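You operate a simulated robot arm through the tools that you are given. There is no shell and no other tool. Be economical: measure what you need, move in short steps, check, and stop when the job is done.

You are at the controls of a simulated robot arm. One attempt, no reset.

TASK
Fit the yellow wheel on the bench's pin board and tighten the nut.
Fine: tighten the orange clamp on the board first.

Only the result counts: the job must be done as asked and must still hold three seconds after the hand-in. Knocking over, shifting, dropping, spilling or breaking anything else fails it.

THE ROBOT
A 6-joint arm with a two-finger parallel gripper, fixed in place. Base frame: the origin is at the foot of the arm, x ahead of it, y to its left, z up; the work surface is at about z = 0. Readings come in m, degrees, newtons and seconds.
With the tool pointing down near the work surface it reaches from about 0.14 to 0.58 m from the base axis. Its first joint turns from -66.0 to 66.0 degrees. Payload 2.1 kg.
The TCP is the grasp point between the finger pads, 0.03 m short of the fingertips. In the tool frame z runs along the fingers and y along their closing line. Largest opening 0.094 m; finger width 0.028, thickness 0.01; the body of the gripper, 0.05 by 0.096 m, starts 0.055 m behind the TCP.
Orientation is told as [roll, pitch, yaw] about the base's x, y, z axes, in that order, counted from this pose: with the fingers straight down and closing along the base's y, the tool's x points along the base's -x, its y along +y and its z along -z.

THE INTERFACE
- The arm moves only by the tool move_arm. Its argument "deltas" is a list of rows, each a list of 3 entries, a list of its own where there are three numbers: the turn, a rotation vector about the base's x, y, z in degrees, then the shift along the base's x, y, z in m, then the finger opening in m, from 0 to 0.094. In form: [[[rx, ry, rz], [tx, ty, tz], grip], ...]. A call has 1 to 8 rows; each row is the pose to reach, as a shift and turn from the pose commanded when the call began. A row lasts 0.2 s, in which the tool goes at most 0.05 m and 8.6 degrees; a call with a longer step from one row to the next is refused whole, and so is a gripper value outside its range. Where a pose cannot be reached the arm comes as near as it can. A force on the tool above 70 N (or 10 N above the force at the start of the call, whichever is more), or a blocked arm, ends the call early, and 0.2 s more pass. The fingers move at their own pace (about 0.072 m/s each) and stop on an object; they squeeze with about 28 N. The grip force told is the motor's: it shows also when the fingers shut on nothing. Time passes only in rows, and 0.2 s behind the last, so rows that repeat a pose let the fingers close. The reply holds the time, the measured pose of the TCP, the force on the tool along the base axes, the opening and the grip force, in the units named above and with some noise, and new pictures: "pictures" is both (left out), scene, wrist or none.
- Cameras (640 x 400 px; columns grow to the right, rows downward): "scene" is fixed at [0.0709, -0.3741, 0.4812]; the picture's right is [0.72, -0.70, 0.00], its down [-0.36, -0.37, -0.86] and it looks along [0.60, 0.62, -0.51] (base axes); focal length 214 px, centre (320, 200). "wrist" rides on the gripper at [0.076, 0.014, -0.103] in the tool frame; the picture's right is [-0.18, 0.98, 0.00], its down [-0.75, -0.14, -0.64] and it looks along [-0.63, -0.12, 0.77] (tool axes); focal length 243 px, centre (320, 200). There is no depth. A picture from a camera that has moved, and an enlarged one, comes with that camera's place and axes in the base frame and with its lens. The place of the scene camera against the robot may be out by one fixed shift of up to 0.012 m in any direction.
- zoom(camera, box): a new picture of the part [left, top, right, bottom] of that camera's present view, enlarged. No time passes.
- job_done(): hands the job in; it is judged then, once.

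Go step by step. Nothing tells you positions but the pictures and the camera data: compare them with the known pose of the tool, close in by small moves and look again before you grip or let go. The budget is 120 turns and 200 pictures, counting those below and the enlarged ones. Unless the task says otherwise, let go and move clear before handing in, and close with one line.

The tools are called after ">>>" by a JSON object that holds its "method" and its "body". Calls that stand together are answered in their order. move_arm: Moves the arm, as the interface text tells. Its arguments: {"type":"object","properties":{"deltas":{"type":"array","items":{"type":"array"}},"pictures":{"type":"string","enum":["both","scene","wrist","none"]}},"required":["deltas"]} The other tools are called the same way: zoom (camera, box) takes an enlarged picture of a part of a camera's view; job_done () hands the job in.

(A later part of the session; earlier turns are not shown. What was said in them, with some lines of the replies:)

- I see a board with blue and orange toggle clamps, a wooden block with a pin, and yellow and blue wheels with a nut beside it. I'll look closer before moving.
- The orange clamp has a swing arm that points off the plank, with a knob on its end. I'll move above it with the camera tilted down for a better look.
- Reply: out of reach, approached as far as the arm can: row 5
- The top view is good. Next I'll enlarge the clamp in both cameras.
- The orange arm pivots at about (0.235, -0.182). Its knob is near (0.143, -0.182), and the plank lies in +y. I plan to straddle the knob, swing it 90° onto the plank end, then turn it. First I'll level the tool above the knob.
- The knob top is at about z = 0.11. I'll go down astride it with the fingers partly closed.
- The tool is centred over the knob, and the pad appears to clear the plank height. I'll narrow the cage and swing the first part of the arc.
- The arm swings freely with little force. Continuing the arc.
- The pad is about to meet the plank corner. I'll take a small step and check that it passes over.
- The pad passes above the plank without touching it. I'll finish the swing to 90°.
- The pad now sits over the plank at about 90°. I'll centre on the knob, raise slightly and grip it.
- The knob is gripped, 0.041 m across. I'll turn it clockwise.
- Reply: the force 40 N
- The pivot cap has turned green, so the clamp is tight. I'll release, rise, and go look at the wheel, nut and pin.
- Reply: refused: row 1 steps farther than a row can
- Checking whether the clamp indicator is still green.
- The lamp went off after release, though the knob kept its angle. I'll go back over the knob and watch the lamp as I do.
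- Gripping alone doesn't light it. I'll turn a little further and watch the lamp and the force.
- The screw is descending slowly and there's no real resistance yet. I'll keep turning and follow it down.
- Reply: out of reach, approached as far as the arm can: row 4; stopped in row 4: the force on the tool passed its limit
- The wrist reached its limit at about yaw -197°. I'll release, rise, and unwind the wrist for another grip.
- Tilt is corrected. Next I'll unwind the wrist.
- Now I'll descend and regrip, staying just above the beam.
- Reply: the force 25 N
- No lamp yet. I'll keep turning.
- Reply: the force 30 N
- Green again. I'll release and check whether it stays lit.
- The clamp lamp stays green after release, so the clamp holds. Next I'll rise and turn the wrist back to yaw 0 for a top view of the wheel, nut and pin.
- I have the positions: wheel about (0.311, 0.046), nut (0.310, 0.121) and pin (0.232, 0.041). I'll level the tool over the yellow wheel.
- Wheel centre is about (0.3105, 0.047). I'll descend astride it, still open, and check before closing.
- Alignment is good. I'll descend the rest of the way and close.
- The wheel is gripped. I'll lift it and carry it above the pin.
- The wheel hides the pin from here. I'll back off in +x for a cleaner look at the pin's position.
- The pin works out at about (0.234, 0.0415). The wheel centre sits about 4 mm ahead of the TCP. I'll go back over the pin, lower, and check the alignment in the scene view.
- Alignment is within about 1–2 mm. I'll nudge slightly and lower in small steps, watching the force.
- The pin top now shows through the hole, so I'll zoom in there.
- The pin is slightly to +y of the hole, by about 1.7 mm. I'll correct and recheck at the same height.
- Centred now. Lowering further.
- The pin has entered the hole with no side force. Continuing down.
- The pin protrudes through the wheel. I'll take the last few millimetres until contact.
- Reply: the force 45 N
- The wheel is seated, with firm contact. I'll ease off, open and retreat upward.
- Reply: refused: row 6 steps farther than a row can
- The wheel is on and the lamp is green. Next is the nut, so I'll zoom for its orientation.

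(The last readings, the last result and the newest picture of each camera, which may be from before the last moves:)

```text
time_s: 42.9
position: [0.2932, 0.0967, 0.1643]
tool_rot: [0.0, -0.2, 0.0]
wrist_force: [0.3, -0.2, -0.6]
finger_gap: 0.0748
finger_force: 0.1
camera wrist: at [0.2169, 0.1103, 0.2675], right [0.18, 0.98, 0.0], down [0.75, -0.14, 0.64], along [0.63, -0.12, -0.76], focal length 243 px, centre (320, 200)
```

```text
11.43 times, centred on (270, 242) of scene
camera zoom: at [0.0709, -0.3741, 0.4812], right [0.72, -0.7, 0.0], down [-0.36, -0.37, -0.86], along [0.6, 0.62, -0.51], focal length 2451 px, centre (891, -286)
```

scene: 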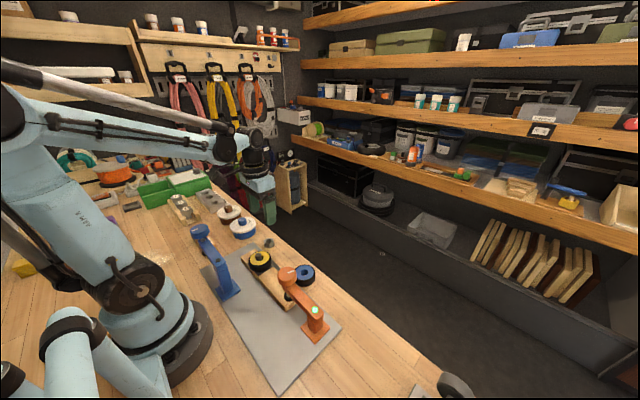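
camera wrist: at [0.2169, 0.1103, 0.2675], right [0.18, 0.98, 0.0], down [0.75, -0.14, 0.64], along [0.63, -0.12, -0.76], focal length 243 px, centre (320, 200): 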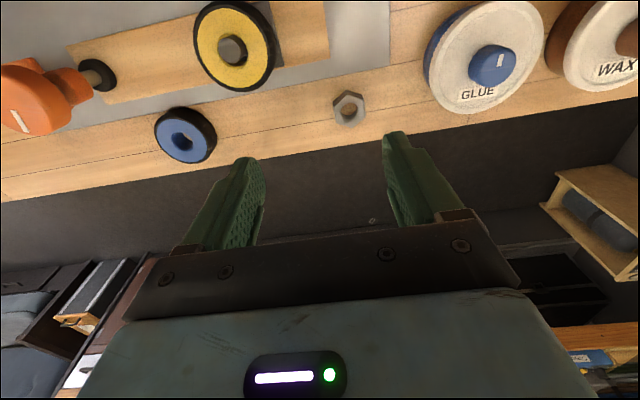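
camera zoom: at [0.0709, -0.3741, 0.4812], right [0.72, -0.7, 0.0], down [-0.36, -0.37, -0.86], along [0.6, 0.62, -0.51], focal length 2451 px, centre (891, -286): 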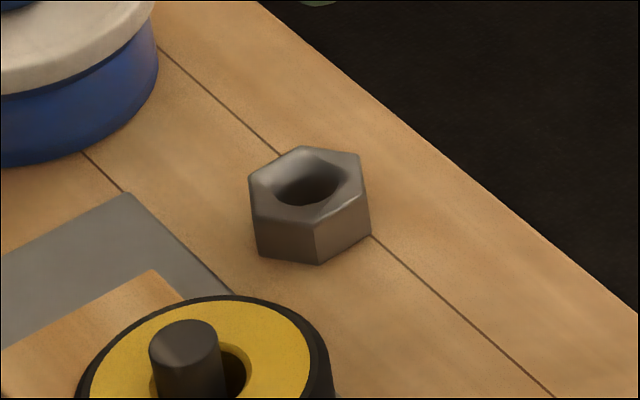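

The nut's flats run nearly along x, at about +3°. Its centre is near (0.313, 0.123) and it's 0.031 m across flats. I'll move above it.

>>> {"method": "move_arm", "body": {"deltas": [[[0, 0, 1], [0.01, 0.013, -0.03], 0.05], [[0, 0, 3], [0.0198, 0.0266, -0.06], 0.05], [[0, 0, 3], [0.0198, 0.0266, -0.09], 0.05], [[0, 0, 3], [0.0198, 0.0266, -0.105], 0.05]], "pictures": "none"}}

>>> {"method": "zoom", "body": {"camera": "wrist", "box": [240, 90, 400, 240]}}

```text
time_s: 43.9
position: [0.314, 0.1233, 0.0587]
tool_rot: [-0.1, -0.2, 3.0]
wrist_force: [-0.3, -0.7, 0.0]
finger_gap: 0.0503
finger_force: 0.1
```

```text
2.67 times, centred on (320, 165) of wrist
camera zoom: at [0.2362, 0.1332, 0.1623], right [0.13, 0.99, 0.0], down [0.76, -0.1, 0.64], along [0.64, -0.08, -0.76], focal length 647 px, centre (320, 293)
```

zoom: 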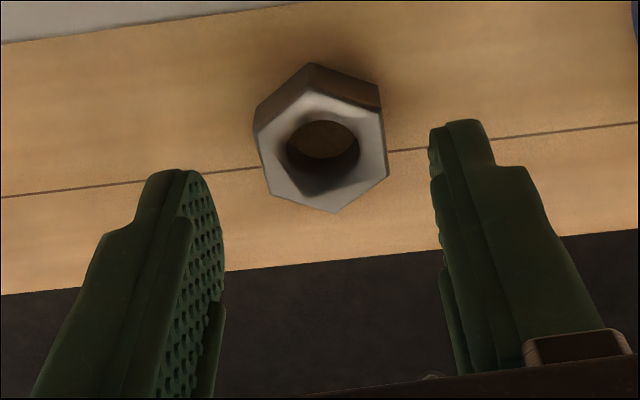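

Aligned. I'll descend and grip the nut.

>>> {"method": "move_arm", "body": {"deltas": [[[0, 0, 0], [0.0005, 0.0005, -0.012], 0.05], [[0, 0, 0], [0.0005, 0.0005, -0.0245], 0.05], [[0, 0, 0], [0.0005, 0.0005, -0.0245], 0.025], [[0, 0, 0], [0.0005, 0.0005, -0.0245], 0.025], [[0, 0, 0], [0.0005, 0.0005, -0.0245], 0.025]], "pictures": "none"}}

>>> {"method": "zoom", "body": {"camera": "wrist", "box": [240, 90, 400, 240]}}

```text
time_s: 45.1
position: [0.3127, 0.124, 0.0341]
tool_rot: [0.0, -0.2, 3.2]
wrist_force: [-0.6, 0.0, -0.2]
finger_gap: 0.0313
finger_force: 27.8
```

```text
2.67 times, centred on (320, 165) of wrist
camera zoom: at [0.2365, 0.1338, 0.1384], right [0.13, 0.99, 0.0], down [0.76, -0.1, 0.64], along [0.64, -0.09, -0.76], focal length 647 px, centre (320, 293)
```

zoom: 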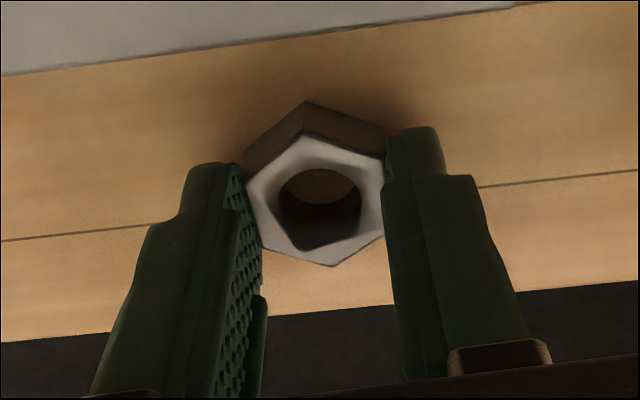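

The nut is gripped on its flats. I'll lift it, carry it toward the pin and wind the wrist counter-clockwise for turning room.

>>> {"method": "move_arm", "body": {"deltas": [[[0, 0, 0], [0, 0, 0.03], 0.025], [[0, 0, 0], [0, 0, 0.07], 0.025], [[0, 0, 8], [-0.005, -0.005, 0.1], 0.025], [[0, 0, 16], [-0.025, -0.025, 0.1], 0.025], [[0, 0, 24], [-0.045, -0.045, 0.1], 0.025], [[0, 0, 32], [-0.065, -0.065, 0.1], 0.025], [[0, 0, 40], [-0.079, -0.08, 0.1], 0.025], [[0, 0, 48], [-0.079, -0.082, 0.1], 0.025]], "pictures": "scene"}}

>>> {"method": "move_arm", "body": {"deltas": [[[0, 0, 8], [0, 0, 0], 0.025], [[0, 0, 16], [0, 0, 0], 0.025], [[0, 0, 24], [0, 0, 0], 0.025], [[0, 0, 32], [0, 0, 0], 0.025], [[0, 0, 40], [0, 0, 0], 0.025], [[0, 0, 48], [0, 0, 0], 0.025], [[0, 0, 56], [0, 0, 0], 0.025], [[0, 0, 64], [0, 0, 0], 0.025]], "pictures": "wrist"}}

```text
time_s: 46.9
position: [0.2349, 0.042, 0.1332]
tool_rot: [-0.1, -0.2, 51.3]
wrist_force: [0.0, -0.3, -0.8]
finger_gap: 0.0314
finger_force: 27.3
```

scene: 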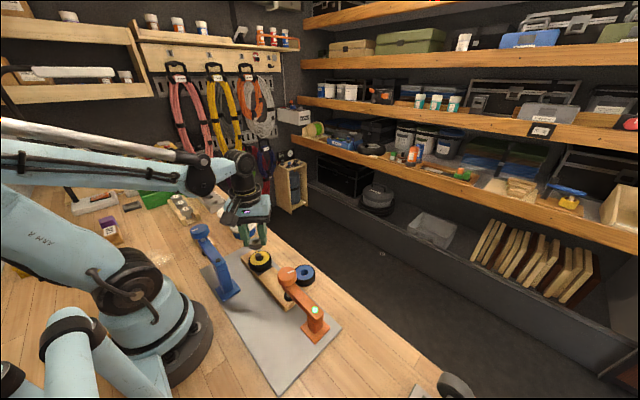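

```text
time_s: 48.7
position: [0.2352, 0.0405, 0.1359]
tool_rot: [-0.1, -0.2, 115.3]
wrist_force: [-0.1, 0.0, -1.0]
finger_gap: 0.0313
finger_force: 27.8
camera wrist: at [0.2551, -0.0334, 0.239], right [-0.97, -0.25, 0.0], down [-0.19, 0.74, 0.64], along [-0.16, 0.62, -0.76], focal length 243 px, centre (320, 200)
```

wrist: 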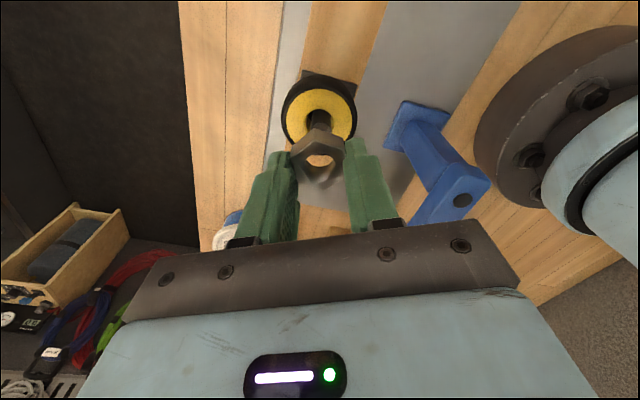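

Yaw is 115° now. I'll lower to just above the pin top and check the alignment through the nut hole.

>>> {"method": "move_arm", "body": {"deltas": [[[0, 0, 0], [-0.001, 0.001, -0.015], 0.025], [[0, 0, 0], [-0.001, 0.001, -0.027], 0.025], [[0, 0, 0], [-0.001, 0.001, -0.027], 0.025]], "pictures": "none"}}

>>> {"method": "zoom", "body": {"camera": "wrist", "box": [280, 110, 360, 200]}}

>>> {"method": "zoom", "body": {"camera": "scene", "box": [230, 220, 300, 290]}}

```text
time_s: 49.5
position: [0.2354, 0.0433, 0.108]
tool_rot: [-0.1, -0.3, 115.0]
wrist_force: [0.6, 1.0, -0.6]
finger_gap: 0.0315
finger_force: 27.5
```

```text
4.44 times, centred on (320, 155) of wrist
camera zoom: at [0.2547, -0.0317, 0.2112], right [-0.97, -0.25, 0.0], down [-0.19, 0.74, 0.64], along [-0.16, 0.62, -0.76], focal length 1078 px, centre (320, 400)
```

zoom: 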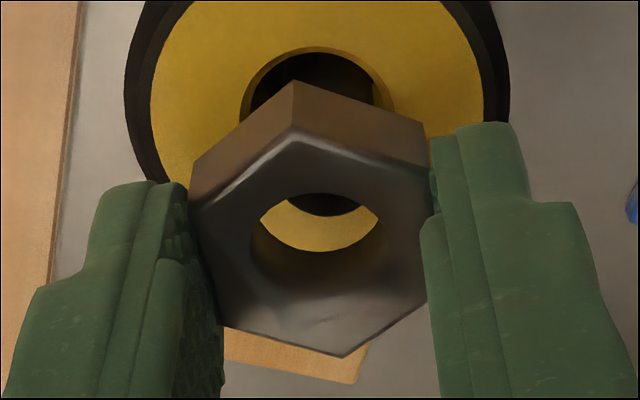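

```text
5.71 times, centred on (265, 255) of scene
camera zoom: at [0.0709, -0.3741, 0.4812], right [0.72, -0.7, 0.0], down [-0.36, -0.37, -0.86], along [0.6, 0.62, -0.51], focal length 1226 px, centre (634, -114)
```

zoom: 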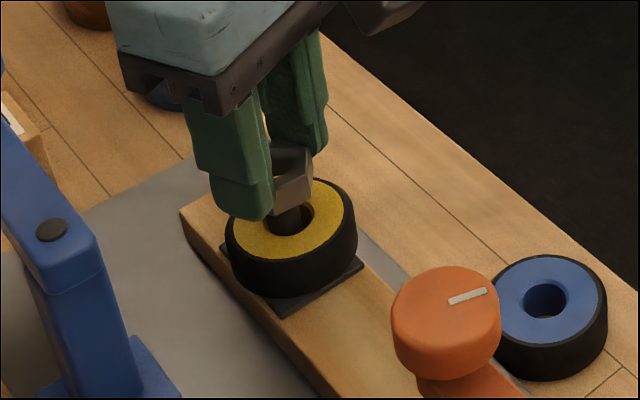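

>>> {"method": "zoom", "body": {"camera": "wrist", "box": [300, 135, 345, 180]}}

```text
8.89 times, centred on (322, 158) of wrist
camera zoom: at [0.2547, -0.0317, 0.2112], right [-0.97, -0.25, 0.0], down [-0.19, 0.74, 0.64], along [-0.16, 0.62, -0.76], focal length 2157 px, centre (298, 578)
```

zoom: 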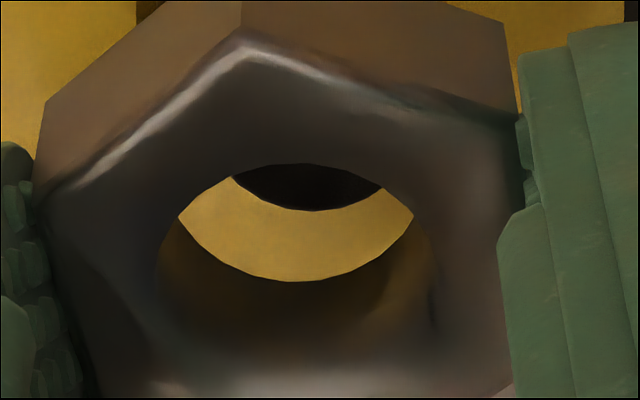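

>>> {"method": "move_arm", "body": {"deltas": [[[0, 0, 0], [-0.001, -0.0006, -0.003], 0.025], [[0, 0, 0], [-0.001, -0.0006, -0.0055], 0.025], [[0, 0, 0], [-0.001, -0.0006, -0.0055], 0.025]], "pictures": "none"}}

>>> {"method": "zoom", "body": {"camera": "wrist", "box": [300, 135, 345, 180]}}

```text
time_s: 50.3
position: [0.2328, 0.0426, 0.1033]
tool_rot: [-0.1, -0.2, 115.1]
wrist_force: [0.2, -0.1, -1.0]
finger_gap: 0.0312
finger_force: 27.9
```

```text
8.89 times, centred on (322, 158) of wrist
camera zoom: at [0.2526, -0.0333, 0.2064], right [-0.97, -0.25, 0.0], down [-0.19, 0.74, 0.64], along [-0.16, 0.62, -0.76], focal length 2157 px, centre (298, 578)
```

zoom: 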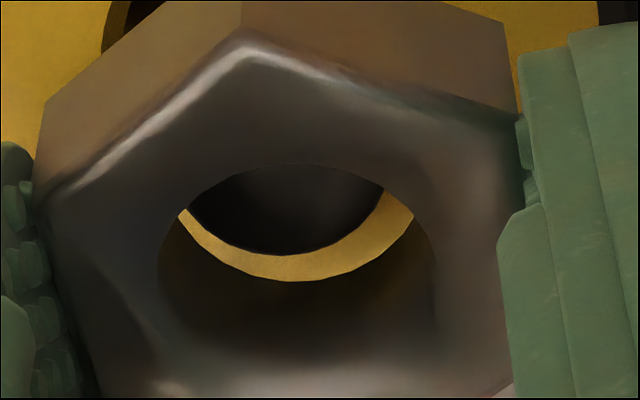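

>>> {"method": "move_arm", "body": {"deltas": [[[0, 0, 0], [0.0008, 0.0002, 0], 0.025], [[0, 0, 0], [0.0008, 0.0002, 0], 0.025]], "pictures": "none"}}

>>> {"method": "zoom", "body": {"camera": "wrist", "box": [300, 135, 345, 180]}}

```text
time_s: 50.9
position: [0.2337, 0.0425, 0.1042]
tool_rot: [-0.2, -0.2, 115.1]
wrist_force: [0.7, -0.5, -1.5]
finger_gap: 0.0313
finger_force: 28.4
```

```text
8.89 times, centred on (322, 158) of wrist
camera zoom: at [0.2526, -0.0329, 0.2066], right [-0.97, -0.25, 0.0], down [-0.19, 0.74, 0.64], along [-0.16, 0.62, -0.76], focal length 2157 px, centre (298, 578)
```

zoom: 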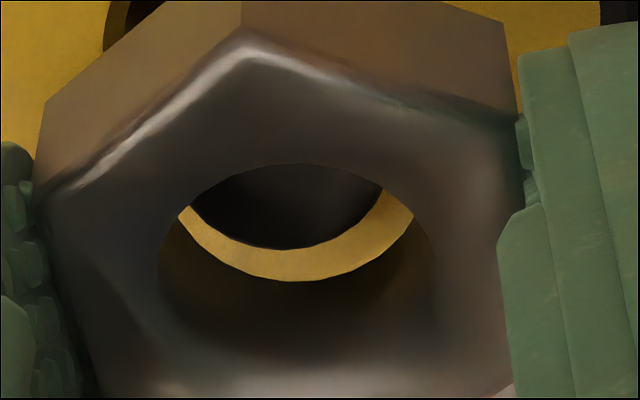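

>>> {"method": "move_arm", "body": {"deltas": [[[0, 0, 0], [0.001, 0.0002, 0], 0.025], [[0, 0, 0], [0.001, 0.0002, 0], 0.025], [[0, 0, 0], [0.001, 0.0002, 0], 0.025]], "pictures": "none"}}

>>> {"method": "zoom", "body": {"camera": "wrist", "box": [300, 135, 345, 180]}}

```text
time_s: 51.7
position: [0.2347, 0.0414, 0.1039]
tool_rot: [0.0, -0.2, 115.1]
wrist_force: [0.3, -0.9, -1.3]
finger_gap: 0.0315
finger_force: 27.9
```

```text
8.89 times, centred on (322, 158) of wrist
camera zoom: at [0.2544, -0.0332, 0.206], right [-0.97, -0.25, 0.0], down [-0.19, 0.74, 0.64], along [-0.16, 0.62, -0.76], focal length 2157 px, centre (298, 578)
```

zoom: 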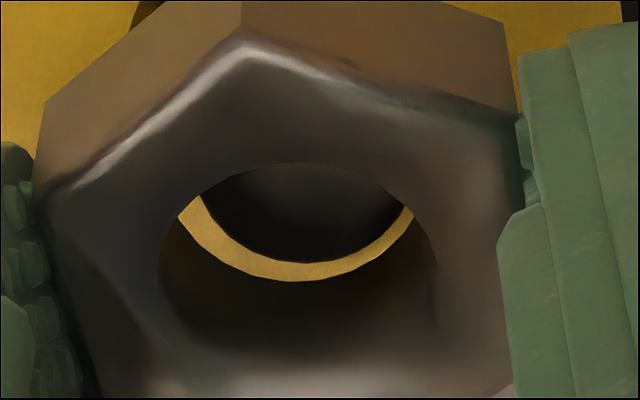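

>>> {"method": "move_arm", "body": {"deltas": [[[0, 0, 0], [-0.0006, 0, 0], 0.025], [[0, 0, 0], [-0.0006, 0, 0], 0.025]], "pictures": "none"}}

>>> {"method": "zoom", "body": {"camera": "wrist", "box": [300, 135, 345, 180]}}

```text
time_s: 52.3
position: [0.2336, 0.0414, 0.1023]
tool_rot: [-0.1, -0.2, 115.0]
wrist_force: [-0.9, -0.2, -0.4]
finger_gap: 0.0312
finger_force: 27.7
```

```text
8.89 times, centred on (322, 158) of wrist
camera zoom: at [0.2536, -0.033, 0.2057], right [-0.97, -0.25, 0.0], down [-0.19, 0.74, 0.64], along [-0.16, 0.62, -0.76], focal length 2157 px, centre (298, 578)
```

zoom: 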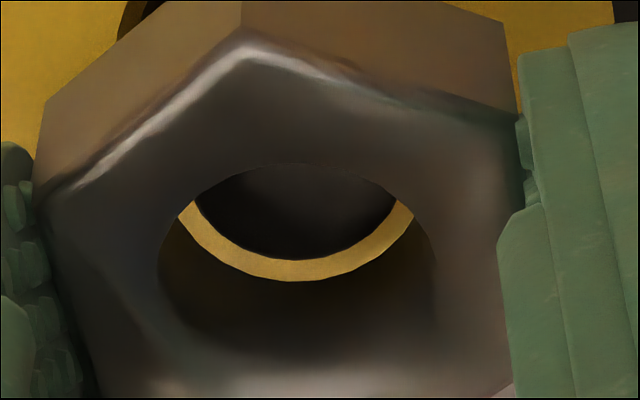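

Concentric now. Lowering onto the pin.

>>> {"method": "move_arm", "body": {"deltas": [[[0, 0, 0], [0, 0, -0.002], 0.025], [[0, 0, 0], [0, 0, -0.004], 0.025], [[0, 0, 0], [0, 0, -0.006], 0.025]], "pictures": "none"}}

>>> {"method": "zoom", "body": {"camera": "wrist", "box": [280, 110, 360, 200]}}

```text
time_s: 53.1
position: [0.2343, 0.0421, 0.0966]
tool_rot: [0.0, -0.2, 115.1]
wrist_force: [-5.6, -0.8, 34.4]
finger_gap: 0.0316
finger_force: 28.2
```

```text
4.44 times, centred on (320, 155) of wrist
camera zoom: at [0.2542, -0.0331, 0.2005], right [-0.97, -0.25, 0.0], down [-0.19, 0.74, 0.64], along [-0.16, 0.62, -0.76], focal length 1078 px, centre (320, 400)
```

zoom: 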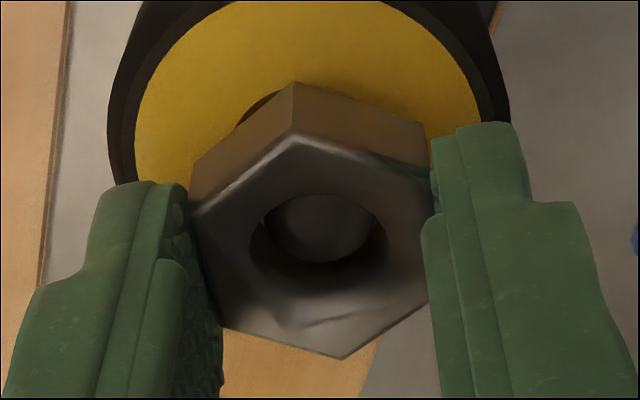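

There's contact with the pin inside the nut mouth, likely the thread start. I'll turn clockwise with light pressure.

>>> {"method": "move_arm", "body": {"deltas": [[[0, 0, -8], [0, 0, 0.001], 0.025], [[0, 0, -16], [0, 0, 0.001], 0.025], [[0, 0, -24], [0, 0, 0.0005], 0.025], [[0, 0, -32], [0, 0, 0.0], 0.025], [[0, 0, -40], [0, 0, 0], 0.025]], "pictures": "none"}}

>>> {"method": "zoom", "body": {"camera": "wrist", "box": [280, 110, 360, 200]}}

>>> {"method": "zoom", "body": {"camera": "scene", "box": [230, 220, 300, 290]}}

```text
time_s: 54.3
position: [0.2348, 0.0413, 0.0969]
tool_rot: [0.1, -0.3, 75.0]
wrist_force: [4.5, 7.6, 1.9]
finger_gap: 0.0312
finger_force: 28.0
```

```text
4.44 times, centred on (320, 155) of wrist
camera zoom: at [0.2001, -0.0283, 0.2004], right [-0.9, 0.43, 0.0], down [0.33, 0.69, 0.65], along [0.28, 0.58, -0.76], focal length 1078 px, centre (320, 400)
```

zoom: 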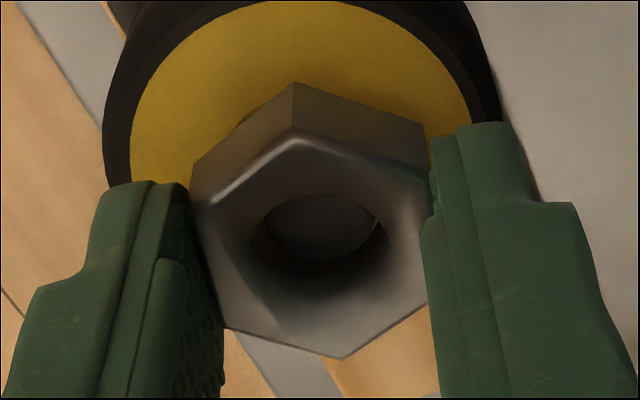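

```text
5.71 times, centred on (265, 255) of scene
camera zoom: at [0.0709, -0.3741, 0.4812], right [0.72, -0.7, 0.0], down [-0.36, -0.37, -0.86], along [0.6, 0.62, -0.51], focal length 1226 px, centre (634, -114)
```

zoom: 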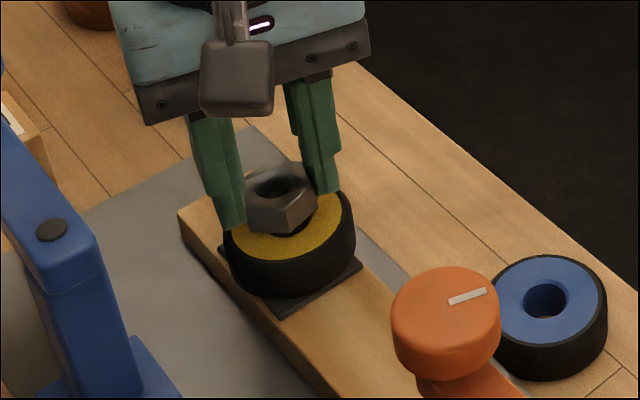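

The force dropped, so the nut seems to be threading. Continuing clockwise with a slow descent.

>>> {"method": "move_arm", "body": {"deltas": [[[0, 0, -8], [0, 0, -0.0003], 0.025], [[0, 0, -16], [0, 0, -0.0006], 0.025], [[0, 0, -24], [0, 0, -0.0009], 0.025], [[0, 0, -32], [0, 0, -0.0012], 0.025], [[0, 0, -40], [0, 0, -0.0015], 0.025], [[0, 0, -48], [0, 0, -0.0018], 0.025]], "pictures": "none"}}

>>> {"method": "zoom", "body": {"camera": "wrist", "box": [280, 110, 360, 200]}}

```text
time_s: 55.7
position: [0.2343, 0.0404, 0.0958]
tool_rot: [0.1, -0.3, 27.0]
wrist_force: [2.8, 18.7, 28.6]
finger_gap: 0.0314
finger_force: 27.8
```

```text
4.44 times, centred on (320, 155) of wrist
camera zoom: at [0.159, 0.0193, 0.1985], right [-0.28, 0.96, 0.0], down [0.73, 0.21, 0.65], along [0.62, 0.18, -0.76], focal length 1078 px, centre (320, 400)
```

zoom: 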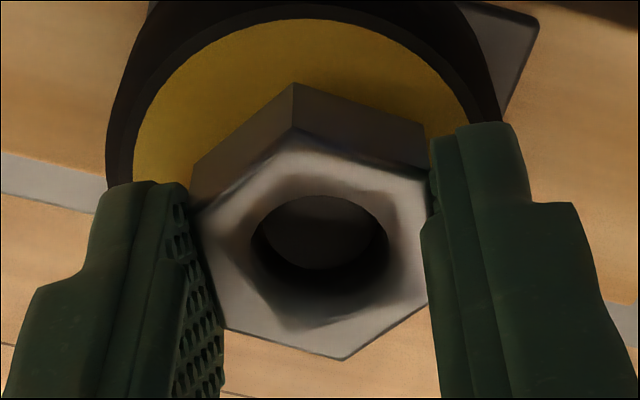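

>>> {"method": "move_arm", "body": {"deltas": [[[0, 0, -8], [0, 0.001, 0], 0.025], [[0, 0, -16], [0, 0.001, 0], 0.025], [[0, 0, -24], [0, 0.001, 0], 0.025], [[0, 0, -32], [0, 0.001, 0], 0.025], [[0, 0, -40], [0, 0.001, 0], 0.025]], "pictures": "none"}}

>>> {"method": "zoom", "body": {"camera": "scene", "box": [230, 220, 300, 290]}}

```text
time_s: 56.9
position: [0.2355, 0.0419, 0.0947]
tool_rot: [-0.4, -0.3, -13.3]
wrist_force: [5.2, -15.1, 0.0]
finger_gap: 0.0313
finger_force: 27.5
```

```text
5.71 times, centred on (265, 255) of scene
camera zoom: at [0.0709, -0.3741, 0.4812], right [0.72, -0.7, 0.0], down [-0.36, -0.37, -0.86], along [0.6, 0.62, -0.51], focal length 1226 px, centre (634, -114)
```

zoom: 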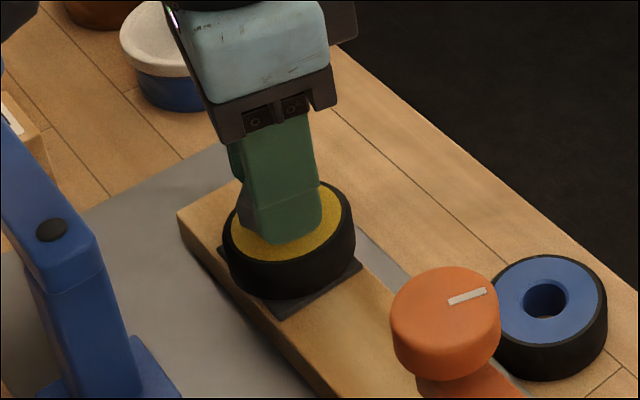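

It descends about 1 mm per 40°. Continuing.

>>> {"method": "move_arm", "body": {"deltas": [[[0, 0, -8], [0, -0.0005, -0.0002], 0.025], [[0, 0, -16], [0, -0.0005, -0.0004], 0.025], [[0, 0, -24], [0, -0.0005, -0.0006], 0.025], [[0, 0, -32], [0, -0.0005, -0.0008], 0.025], [[0, 0, -40], [0, -0.0005, -0.001], 0.025], [[0, 0, -48], [0, -0.0005, -0.0012], 0.025], [[0, 0, -56], [0, -0.0005, -0.0014], 0.025], [[0, 0, -64], [0, -0.0005, -0.0016], 0.025]], "pictures": "none"}}

>>> {"method": "zoom", "body": {"camera": "wrist", "box": [280, 110, 360, 200]}}

```text
time_s: 58.7
position: [0.2347, 0.042, 0.0937]
tool_rot: [-0.2, -0.4, -77.1]
wrist_force: [-10.0, -15.5, 1.9]
finger_gap: 0.0315
finger_force: 28.1
```

```text
4.44 times, centred on (320, 155) of wrist
camera zoom: at [0.2317, 0.1196, 0.1969], right [1.0, 0.04, 0.0], down [0.03, -0.76, 0.65], along [0.02, -0.65, -0.76], focal length 1078 px, centre (320, 400)
```

zoom: 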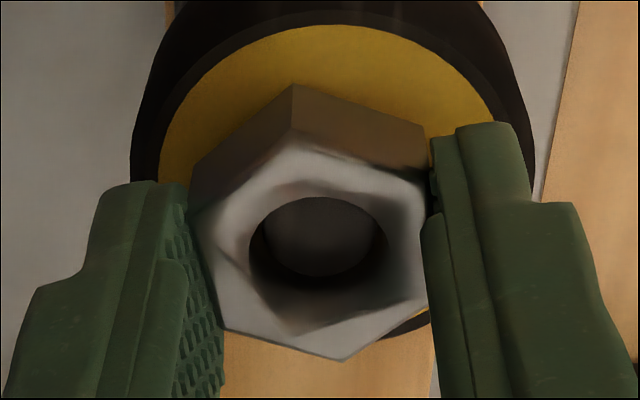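

>>> {"method": "move_arm", "body": {"deltas": [[[0, 0, -8], [-0.0005, -0.0007, -0.0002], 0.025], [[0, 0, -16], [-0.0005, -0.0007, -0.0004], 0.025], [[0, 0, -24], [-0.0005, -0.0007, -0.0006], 0.025], [[0, 0, -32], [-0.0005, -0.0007, -0.0008], 0.025], [[0, 0, -40], [-0.0005, -0.0007, -0.001], 0.025], [[0, 0, -48], [-0.0005, -0.0007, -0.0012], 0.025], [[0, 0, -56], [-0.0005, -0.0007, -0.0014], 0.025], [[0, 0, -64], [-0.0005, -0.0007, -0.0016], 0.025]], "pictures": "none"}}

>>> {"method": "zoom", "body": {"camera": "scene", "box": [230, 220, 300, 290]}}

```text
time_s: 60.5
position: [0.2348, 0.0417, 0.0914]
tool_rot: [0.1, 0.0, -141.1]
wrist_force: [13.9, -4.2, 13.0]
finger_gap: 0.0315
finger_force: 28.4
```

```text
5.71 times, centred on (265, 255) of scene
camera zoom: at [0.0709, -0.3741, 0.4812], right [0.72, -0.7, 0.0], down [-0.36, -0.37, -0.86], along [0.6, 0.62, -0.51], focal length 1226 px, centre (634, -114)
```

zoom: 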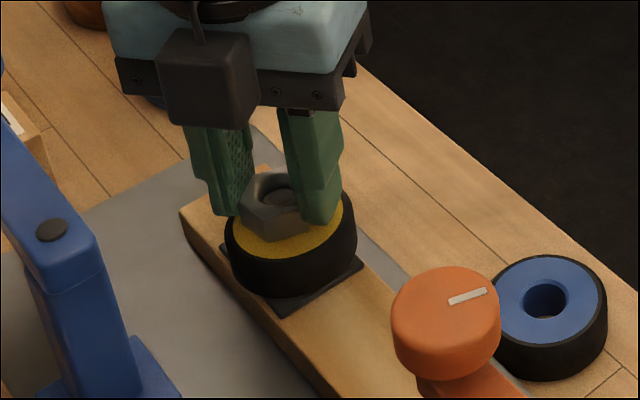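

Threading well. I'll take 16° more, then release and unwind 240° (hex symmetry) to regrip.

>>> {"method": "move_arm", "body": {"deltas": [[[0, 0, -8], [0, 0, -0.0002], 0.025], [[0, 0, -16], [0, 0, -0.0004], 0.025], [[0, 0, -16], [0, 0, -0.0004], 0.05], [[0, 0, -16], [0, 0, -0.0004], 0.05], [[0, 0, -16], [0, 0, 0.03], 0.05], [[0, 0, -8], [0, 0, 0.035], 0.05], [[0, 0, 0], [0, 0, 0.035], 0.05], [[0, 0, 8], [0, 0, 0.035], 0.05]], "pictures": "none"}}

>>> {"method": "zoom", "body": {"camera": "scene", "box": [230, 220, 300, 290]}}

>>> {"method": "move_arm", "body": {"deltas": [[[0, 0, 8.5], [0, 0, 0], 0.05], [[0, 0, 17], [0, 0, 0], 0.05], [[0, 0, 25.5], [0, 0, 0], 0.05], [[0, 0, 34], [0, 0, 0], 0.05], [[0, 0, 42.5], [0, 0, 0], 0.05], [[0, 0, 51], [0, 0, 0], 0.05], [[0, 0, 59.5], [0, 0, 0], 0.05], [[0, 0, 68], [0, 0, 0], 0.05]], "pictures": "none"}}

>>> {"method": "move_arm", "body": {"deltas": [[[0, 0, 8.5], [0, 0, 0], 0.05], [[0, 0, 17], [0, 0, 0], 0.05], [[0, 0, 25.5], [0, 0, 0], 0.05], [[0, 0, 34], [0, 0, 0], 0.05], [[0, 0, 42.5], [0, 0, 0], 0.05], [[0, 0, 51], [0, 0, 0], 0.05], [[0, 0, 59.5], [0, 0, 0], 0.05], [[0, 0, 68], [0, 0, 0], 0.05]], "pictures": "none"}}

>>> {"method": "move_arm", "body": {"deltas": [[[0, 0, 8.5], [0, 0, 0], 0.05], [[0, 0, 17], [0, 0, 0], 0.05], [[0, 0, 25.5], [0, 0, 0], 0.05], [[0, 0, 34], [0, 0, 0], 0.05], [[0, 0, 42.5], [0, 0, 0], 0.05], [[0, 0, 51], [0, 0, 0], 0.05], [[0, 0, 59.5], [0, 0, 0], 0.05], [[0, 0, 68], [0, 0, 0], 0.05]], "pictures": "wrist"}}

```text
time_s: 62.3
position: [0.2347, 0.0418, 0.127]
tool_rot: [-0.1, -0.2, -132.8]
wrist_force: [0.1, 0.3, 0.4]
finger_gap: 0.0499
finger_force: 0.1
```

```text
5.71 times, centred on (265, 255) of scene
camera zoom: at [0.0709, -0.3741, 0.4812], right [0.72, -0.7, 0.0], down [-0.36, -0.37, -0.86], along [0.6, 0.62, -0.51], focal length 1226 px, centre (634, -114)
```

zoom: 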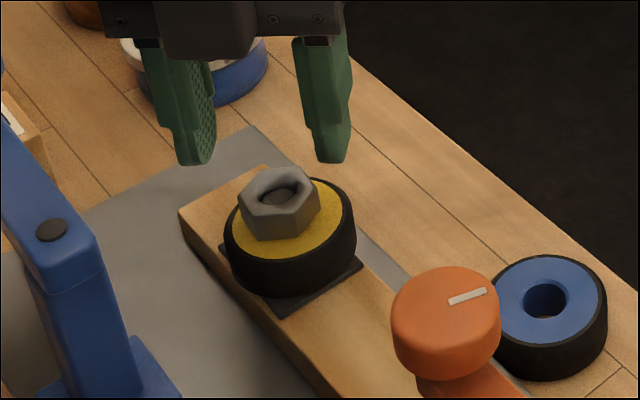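

```text
time_s: 64.1
position: [0.2338, 0.0423, 0.1273]
tool_rot: [-0.1, -0.3, -64.7]
wrist_force: [-0.3, 0.0, 0.1]
finger_gap: 0.05
finger_force: 0.1
```

```text
time_s: 65.9
position: [0.2344, 0.0436, 0.1278]
tool_rot: [-0.2, -0.2, 3.2]
wrist_force: [-1.2, 1.0, 0.3]
finger_gap: 0.05
finger_force: 0.2
```

```text
time_s: 67.7
position: [0.2345, 0.0417, 0.1262]
tool_rot: [-0.1, -0.2, 71.2]
wrist_force: [0.0, -0.2, -0.7]
finger_gap: 0.0499
finger_force: 0.1
camera wrist: at [0.196, -0.0267, 0.2295], right [-0.87, 0.49, 0.0], down [0.37, 0.67, 0.64], along [0.32, 0.56, -0.76], focal length 243 px, centre (320, 200)
```

wrist: 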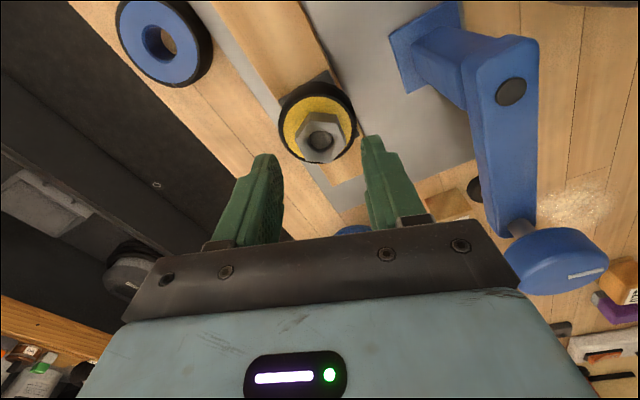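

The nut stays threaded. I'll align to its flats at yaw 83° and descend to regrip.

>>> {"method": "move_arm", "body": {"deltas": [[[0, 0, 6], [0, 0, 0], 0.05], [[0, 0, 12], [0, 0, -0.01], 0.05], [[0, 0, 12], [0, 0, -0.025], 0.05], [[0, 0, 12], [0, 0, -0.036], 0.05], [[0, 0, 12], [0, 0, -0.036], 0.025], [[0, 0, 12], [0, 0, -0.036], 0.025], [[0, 0, 12], [0, 0, -0.036], 0.025]], "pictures": "none"}}

>>> {"method": "zoom", "body": {"camera": "wrist", "box": [280, 110, 360, 200]}}

```text
time_s: 69.3
position: [0.2344, 0.0427, 0.0911]
tool_rot: [-0.1, -0.2, 83.1]
wrist_force: [3.9, -2.9, -0.4]
finger_gap: 0.0314
finger_force: 28.2
```

```text
4.44 times, centred on (320, 155) of wrist
camera zoom: at [0.2104, -0.0326, 0.1945], right [-0.95, 0.3, 0.0], down [0.23, 0.73, 0.64], along [0.2, 0.61, -0.76], focal length 1078 px, centre (320, 400)
```

zoom: 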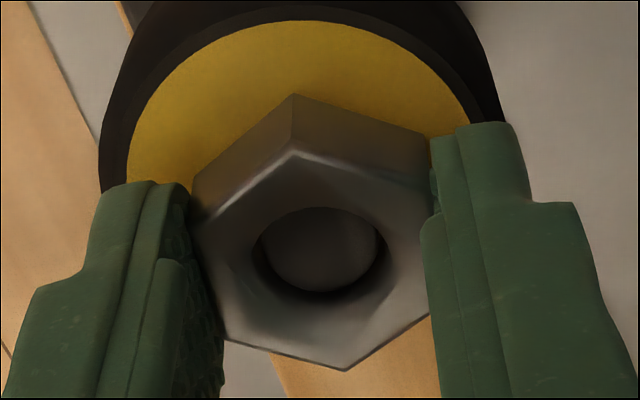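

Regripped at 0.0314. Now I'll turn clockwise again, descending 0.025 mm per degree.

>>> {"method": "move_arm", "body": {"deltas": [[[0, 0, -8], [0, 0, -0.0002], 0.025], [[0, 0, -16], [0, 0, -0.0004], 0.025], [[0, 0, -24], [0, 0, -0.0006], 0.025], [[0, 0, -32], [0, 0, -0.0008], 0.025], [[0, 0, -40], [0, 0, -0.001], 0.025], [[0, 0, -48], [0, 0, -0.0012], 0.025], [[0, 0, -56], [0, 0, -0.0014], 0.025], [[0, 0, -64], [0, 0, -0.0016], 0.025]], "pictures": "none"}}

>>> {"method": "move_arm", "body": {"deltas": [[[0, 0, -8], [0, 0, -0.0002], 0.025], [[0, 0, -16], [0, 0, -0.0004], 0.025], [[0, 0, -24], [0, 0, -0.0006], 0.025], [[0, 0, -32], [0, 0, -0.0008], 0.025], [[0, 0, -40], [0, 0, -0.001], 0.025], [[0, 0, -48], [0, 0, -0.0012], 0.025], [[0, 0, -56], [0, 0, -0.0014], 0.025], [[0, 0, -64], [0, 0, -0.0016], 0.025]], "pictures": "none"}}

>>> {"method": "zoom", "body": {"camera": "wrist", "box": [280, 110, 360, 200]}}

>>> {"method": "zoom", "body": {"camera": "scene", "box": [230, 220, 340, 330]}}

```text
time_s: 71.1
position: [0.2335, 0.0425, 0.089]
tool_rot: [0.0, -0.4, 18.9]
wrist_force: [2.7, 1.9, 9.9]
finger_gap: 0.0313
finger_force: 27.7
```

```text
time_s: 72.9
position: [0.2342, 0.0443, 0.0873]
tool_rot: [0.4, 0.4, -44.9]
wrist_force: [7.5, 39.6, 6.0]
finger_gap: 0.0356
finger_force: 27.9
```

```text
4.44 times, centred on (320, 155) of wrist
camera zoom: at [0.1905, 0.1073, 0.1917], right [0.82, 0.57, 0.01], down [0.43, -0.64, 0.64], along [0.36, -0.52, -0.77], focal length 1078 px, centre (320, 400)
```

zoom: 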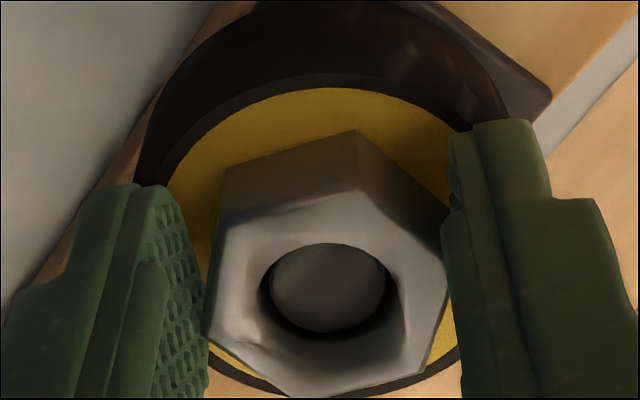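

```text
3.64 times, centred on (285, 275) of scene
camera zoom: at [0.0709, -0.3741, 0.4812], right [0.72, -0.7, 0.0], down [-0.36, -0.37, -0.86], along [0.6, 0.62, -0.51], focal length 780 px, centre (447, -73)
```

zoom: 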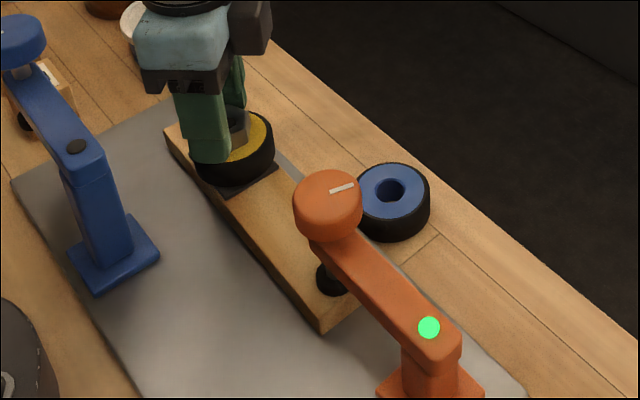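

The fingers slipped over the flats (gap 0.0356), so the nut is now resisting firmly. I'll release and inspect.

>>> {"method": "move_arm", "body": {"deltas": [[[0, 0, 0], [0, 0, 0], 0.055], [[0, 0, 0], [0, 0, 0], 0.055], [[0, 0, 0], [0, 0, 0.03], 0.055], [[0, 0, 0], [0, 0, 0.05], 0.055]], "pictures": "none"}}

>>> {"method": "zoom", "body": {"camera": "wrist", "box": [280, 80, 370, 170]}}

>>> {"method": "zoom", "body": {"camera": "scene", "box": [235, 235, 285, 285]}}

```text
time_s: 73.9
position: [0.2339, 0.0433, 0.1365]
tool_rot: [-0.1, -0.3, -44.9]
wrist_force: [0.3, -0.5, -0.1]
finger_gap: 0.0551
finger_force: 0.0
```

```text
4.44 times, centred on (325, 125) of wrist
camera zoom: at [0.1901, 0.1061, 0.2402], right [0.82, 0.57, 0.0], down [0.43, -0.63, 0.64], along [0.36, -0.53, -0.76], focal length 1078 px, centre (298, 533)
```

zoom: 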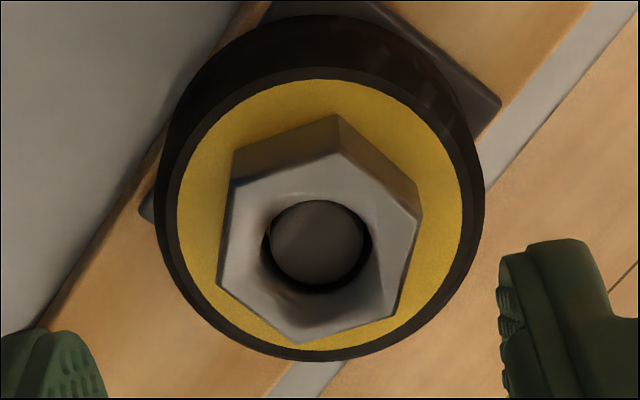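

```text
8.00 times, centred on (260, 260) of scene
camera zoom: at [0.0709, -0.3741, 0.4812], right [0.72, -0.7, 0.0], down [-0.36, -0.37, -0.86], along [0.6, 0.62, -0.51], focal length 1716 px, centre (800, -280)
```

zoom: 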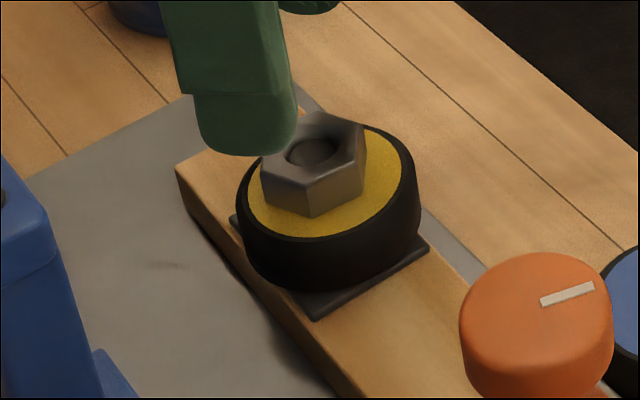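

The nut sits on or near the wheel, so I'll test it again with a fresh, well-centred grip on the flats. First I'll rotate to about yaw 41°.

>>> {"method": "move_arm", "body": {"deltas": [[[0, 0, 8.5], [0, 0, 0], 0.055], [[0, 0, 17], [0, 0, 0], 0.055], [[0, 0, 25.5], [0, 0, 0], 0.055], [[0, 0, 34], [0, 0, 0], 0.055], [[0, 0, 42.5], [0, 0, 0], 0.055], [[0, 0, 51], [0, 0, 0], 0.055], [[0, 0, 59.5], [0, 0, 0], 0.055], [[0, 0, 68], [0, 0, 0], 0.055]], "pictures": "none"}}

>>> {"method": "move_arm", "body": {"deltas": [[[0, 0, 8.5], [0, 0, 0], 0.055], [[0, 0, 17], [0, 0, 0], 0.055], [[0, 0, 18], [0, 0, -0.01], 0.055], [[0, 0, 18], [0, 0, -0.01], 0.055]], "pictures": "none"}}

>>> {"method": "zoom", "body": {"camera": "wrist", "box": [270, 80, 370, 180]}}

>>> {"method": "zoom", "body": {"camera": "scene", "box": [245, 240, 275, 280]}}

```text
time_s: 75.7
position: [0.2342, 0.0426, 0.1378]
tool_rot: [-0.1, -0.3, 23.2]
wrist_force: [1.1, 0.5, -0.4]
finger_gap: 0.055
finger_force: 0.1
```

```text
time_s: 76.7
position: [0.2332, 0.0416, 0.1282]
tool_rot: [0.0, -0.1, 41.1]
wrist_force: [-0.1, 0.2, -0.1]
finger_gap: 0.0547
finger_force: 0.0
```

```text
4.00 times, centred on (320, 130) of wrist
camera zoom: at [0.1663, 0.0017, 0.2303], right [-0.51, 0.86, 0.0], down [0.66, 0.39, 0.64], along [0.56, 0.33, -0.76], focal length 970 px, centre (320, 480)
```

zoom: 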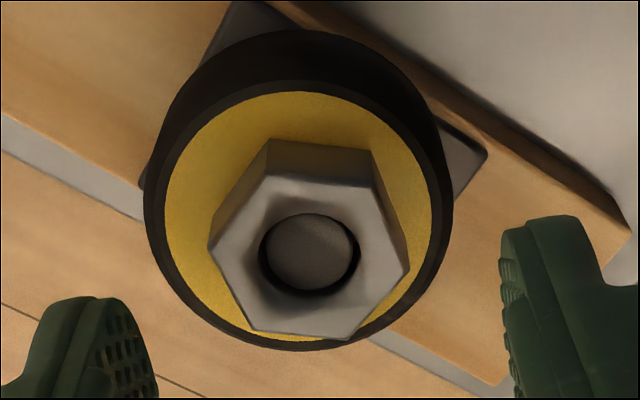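

```text
10.00 times, centred on (260, 260) of scene
camera zoom: at [0.0709, -0.3741, 0.4812], right [0.72, -0.7, 0.0], down [-0.36, -0.37, -0.86], along [0.6, 0.62, -0.51], focal length 2145 px, centre (920, -400)
```

zoom: 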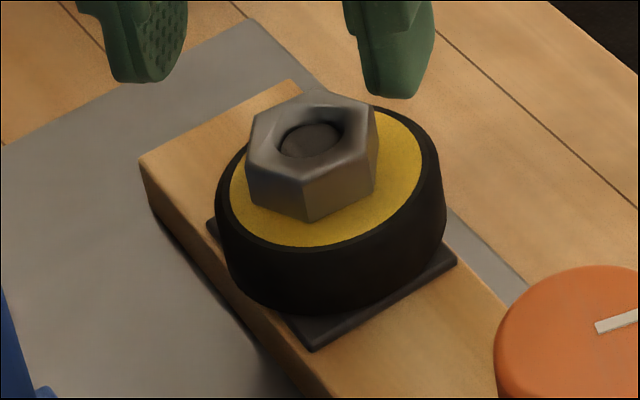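

The nut flats are at about yaw 53° (mod 60). I'll align, descend to z 0.089 and regrip.

>>> {"method": "move_arm", "body": {"deltas": [[[0, 0, 6], [0.001, 0, -0.01], 0.055], [[0, 0, 12], [0.001, 0.0005, -0.025], 0.055], [[0, 0, 12], [0.001, 0.0005, -0.039], 0.05], [[0, 0, 12], [0.001, 0.0005, -0.039], 0.025], [[0, 0, 12], [0.001, 0.0005, -0.039], 0.025], [[0, 0, 12], [0.001, 0.0005, -0.039], 0.025]], "pictures": "none"}}

>>> {"method": "zoom", "body": {"camera": "wrist", "box": [270, 90, 370, 190]}}

```text
time_s: 78.1
position: [0.235, 0.0403, 0.0901]
tool_rot: [-0.3, -0.1, 53.1]
wrist_force: [10.8, -15.3, -0.3]
finger_gap: 0.0313
finger_force: 28.3
```

```text
4.00 times, centred on (320, 140) of wrist
camera zoom: at [0.1775, -0.0123, 0.1925], right [-0.67, 0.74, 0.0], down [0.56, 0.52, 0.64], along [0.48, 0.43, -0.77], focal length 970 px, centre (320, 440)
```

zoom: 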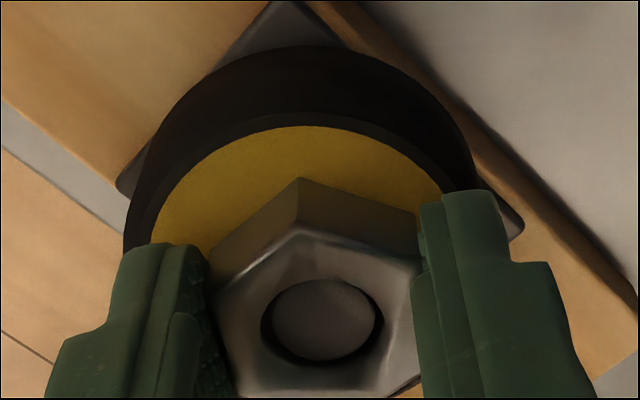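

Good grip. I'll turn in small steps and watch the gap and forces.

>>> {"method": "move_arm", "body": {"deltas": [[[0, 0, -6], [0.0005, -0.0007, -0.0002], 0.02], [[0, 0, -12], [0.0005, -0.0007, -0.0003], 0.02], [[0, 0, -18], [0.0005, -0.0007, -0.0004], 0.02], [[0, 0, -24], [0.0005, -0.0007, -0.0005], 0.02]], "pictures": "none"}}

>>> {"method": "zoom", "body": {"camera": "wrist", "box": [270, 90, 370, 190]}}

>>> {"method": "zoom", "body": {"camera": "scene", "box": [245, 240, 275, 280]}}

```text
time_s: 79.1
position: [0.2357, 0.0414, 0.0881]
tool_rot: [0.0, -0.3, 29.0]
wrist_force: [10.7, -5.7, 1.8]
finger_gap: 0.0358
finger_force: 28.1
```

```text
4.00 times, centred on (320, 140) of wrist
camera zoom: at [0.1615, 0.017, 0.1919], right [-0.32, 0.95, 0.0], down [0.73, 0.24, 0.64], along [0.61, 0.2, -0.76], focal length 970 px, centre (320, 440)
```

zoom: 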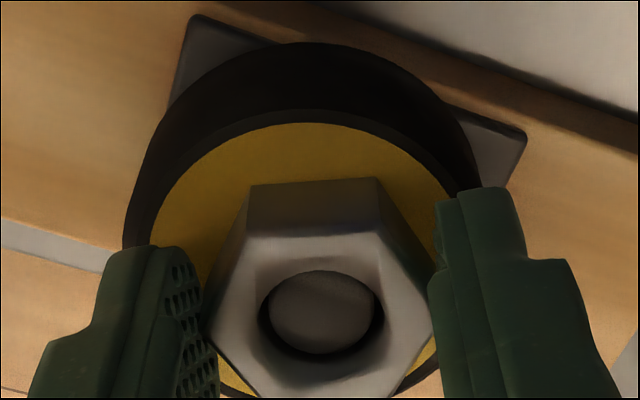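

```text
10.00 times, centred on (260, 260) of scene
camera zoom: at [0.0709, -0.3741, 0.4812], right [0.72, -0.7, 0.0], down [-0.36, -0.37, -0.86], along [0.6, 0.62, -0.51], focal length 2145 px, centre (920, -400)
```

zoom: 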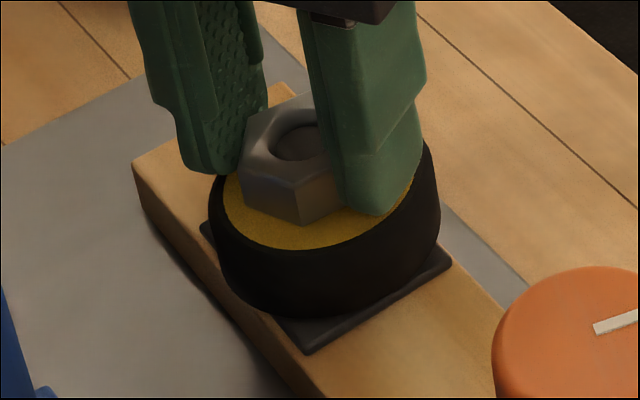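

It slips immediately, so the nut is tight. I'll release, rise clear and check everything.

>>> {"method": "move_arm", "body": {"deltas": [[[0, 0, 0], [0, 0, 0], 0.055], [[0, 0, 0], [0, 0, 0], 0.055], [[0, 0, 0], [0, 0, 0.03], 0.055], [[0, 0, 0], [0, 0, 0.07], 0.055], [[0, 0, 0], [0.03, 0, 0.1], 0.055], [[0, 0, 0], [0.06, 0, 0.12], 0.055]], "pictures": "both"}}

>>> {"method": "zoom", "body": {"camera": "scene", "box": [245, 240, 275, 280]}}

>>> {"method": "zoom", "body": {"camera": "scene", "box": [180, 210, 350, 390]}}

```text
time_s: 80.5
position: [0.2971, 0.0421, 0.2099]
tool_rot: [-0.1, -0.3, 29.1]
wrist_force: [-0.4, 0.2, -0.1]
finger_gap: 0.0549
finger_force: 0.0
camera wrist: at [0.2225, 0.0171, 0.3126], right [-0.32, 0.95, 0.0], down [0.73, 0.24, 0.64], along [0.61, 0.2, -0.76], focal length 243 px, centre (320, 200)
```

scene: 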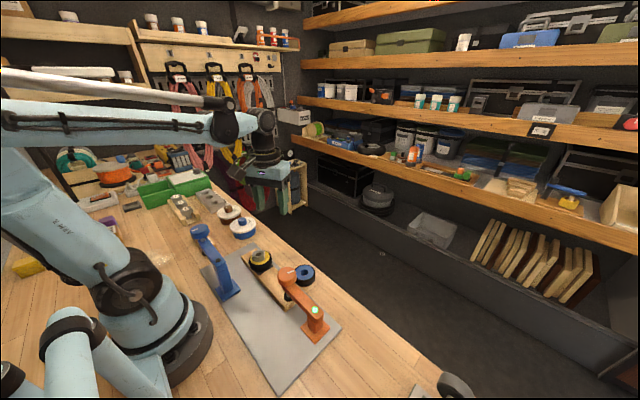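
wrist: 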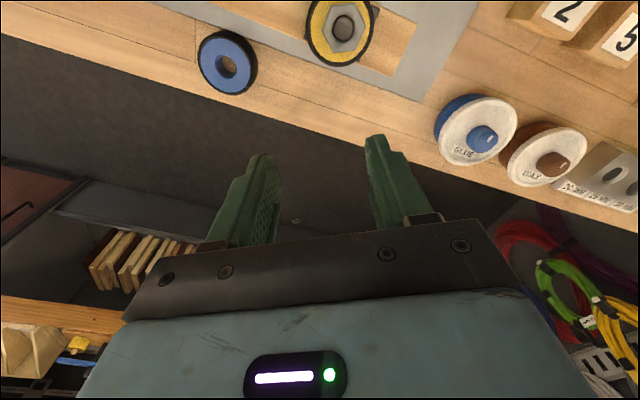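

```text
10.00 times, centred on (260, 260) of scene
camera zoom: at [0.0709, -0.3741, 0.4812], right [0.72, -0.7, 0.0], down [-0.36, -0.37, -0.86], along [0.6, 0.62, -0.51], focal length 2145 px, centre (920, -400)
```

zoom: 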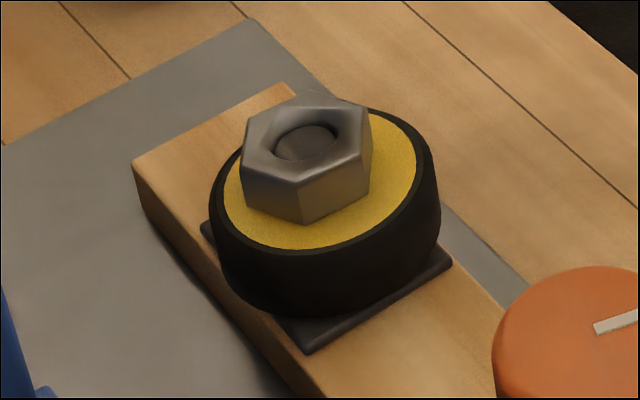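

```text
2.22 times, centred on (265, 300) of scene
camera zoom: at [0.0709, -0.3741, 0.4812], right [0.72, -0.7, 0.0], down [-0.36, -0.37, -0.86], along [0.6, 0.62, -0.51], focal length 477 px, centre (442, -22)
```

zoom: 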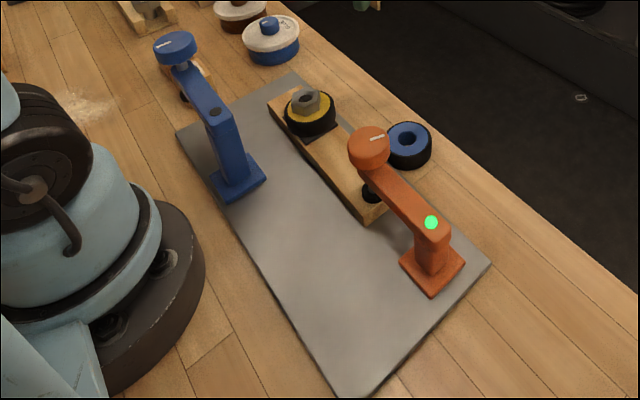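

Everything is in place and the clamp is green. I'll check closely for any gap between nut and wheel.

>>> {"method": "zoom", "body": {"camera": "scene", "box": [250, 247, 268, 266]}}

>>> {"method": "zoom", "body": {"camera": "wrist", "box": [300, 0, 380, 75]}}

```text
16.00 times, centred on (259, 256) of scene
camera zoom: at [0.0709, -0.3741, 0.4812], right [0.72, -0.7, 0.0], down [-0.36, -0.37, -0.86], along [0.6, 0.62, -0.51], focal length 3432 px, centre (1296, -704)
```

zoom: 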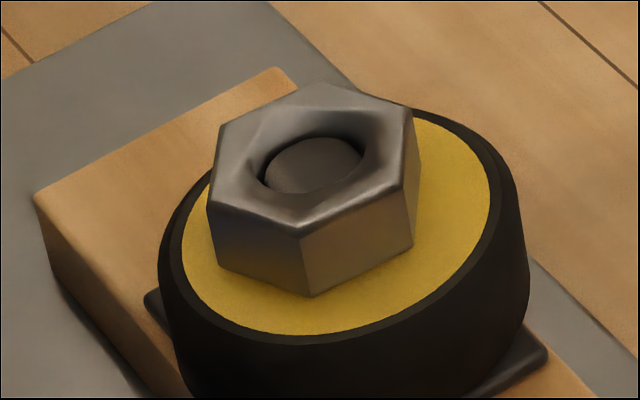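

```text
5.33 times, centred on (340, 38) of wrist
camera zoom: at [0.2225, 0.0171, 0.3126], right [-0.32, 0.95, 0.0], down [0.73, 0.24, 0.64], along [0.61, 0.2, -0.76], focal length 1294 px, centre (213, 1067)
```

zoom: 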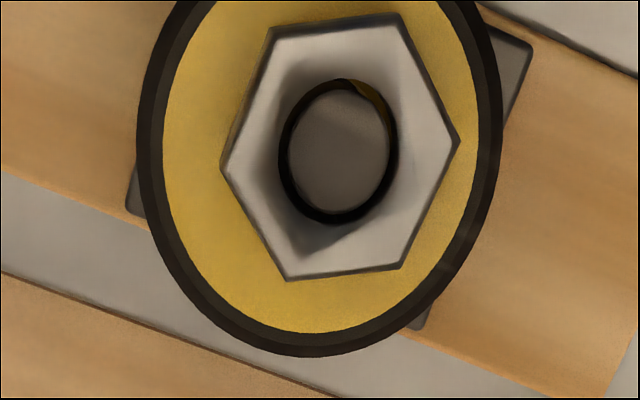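

I see no gap between nut and wheel, the lamp is still green, and the gripper is clear above the bench. The job is ready to hand in.

>>> {"method": "job_done", "body": {}}

```text
The job is handed in.
```

I tightened the orange clamp first, and its lamp stayed green after I let go. The yellow wheel is on the pin, and I turned the nut down onto it until the fingers slipped. The nut has no lamp, so I judged it tight from that slip and from seeing no gap. The plank may have shifted about 1–2 mm while I was tightening the nut.
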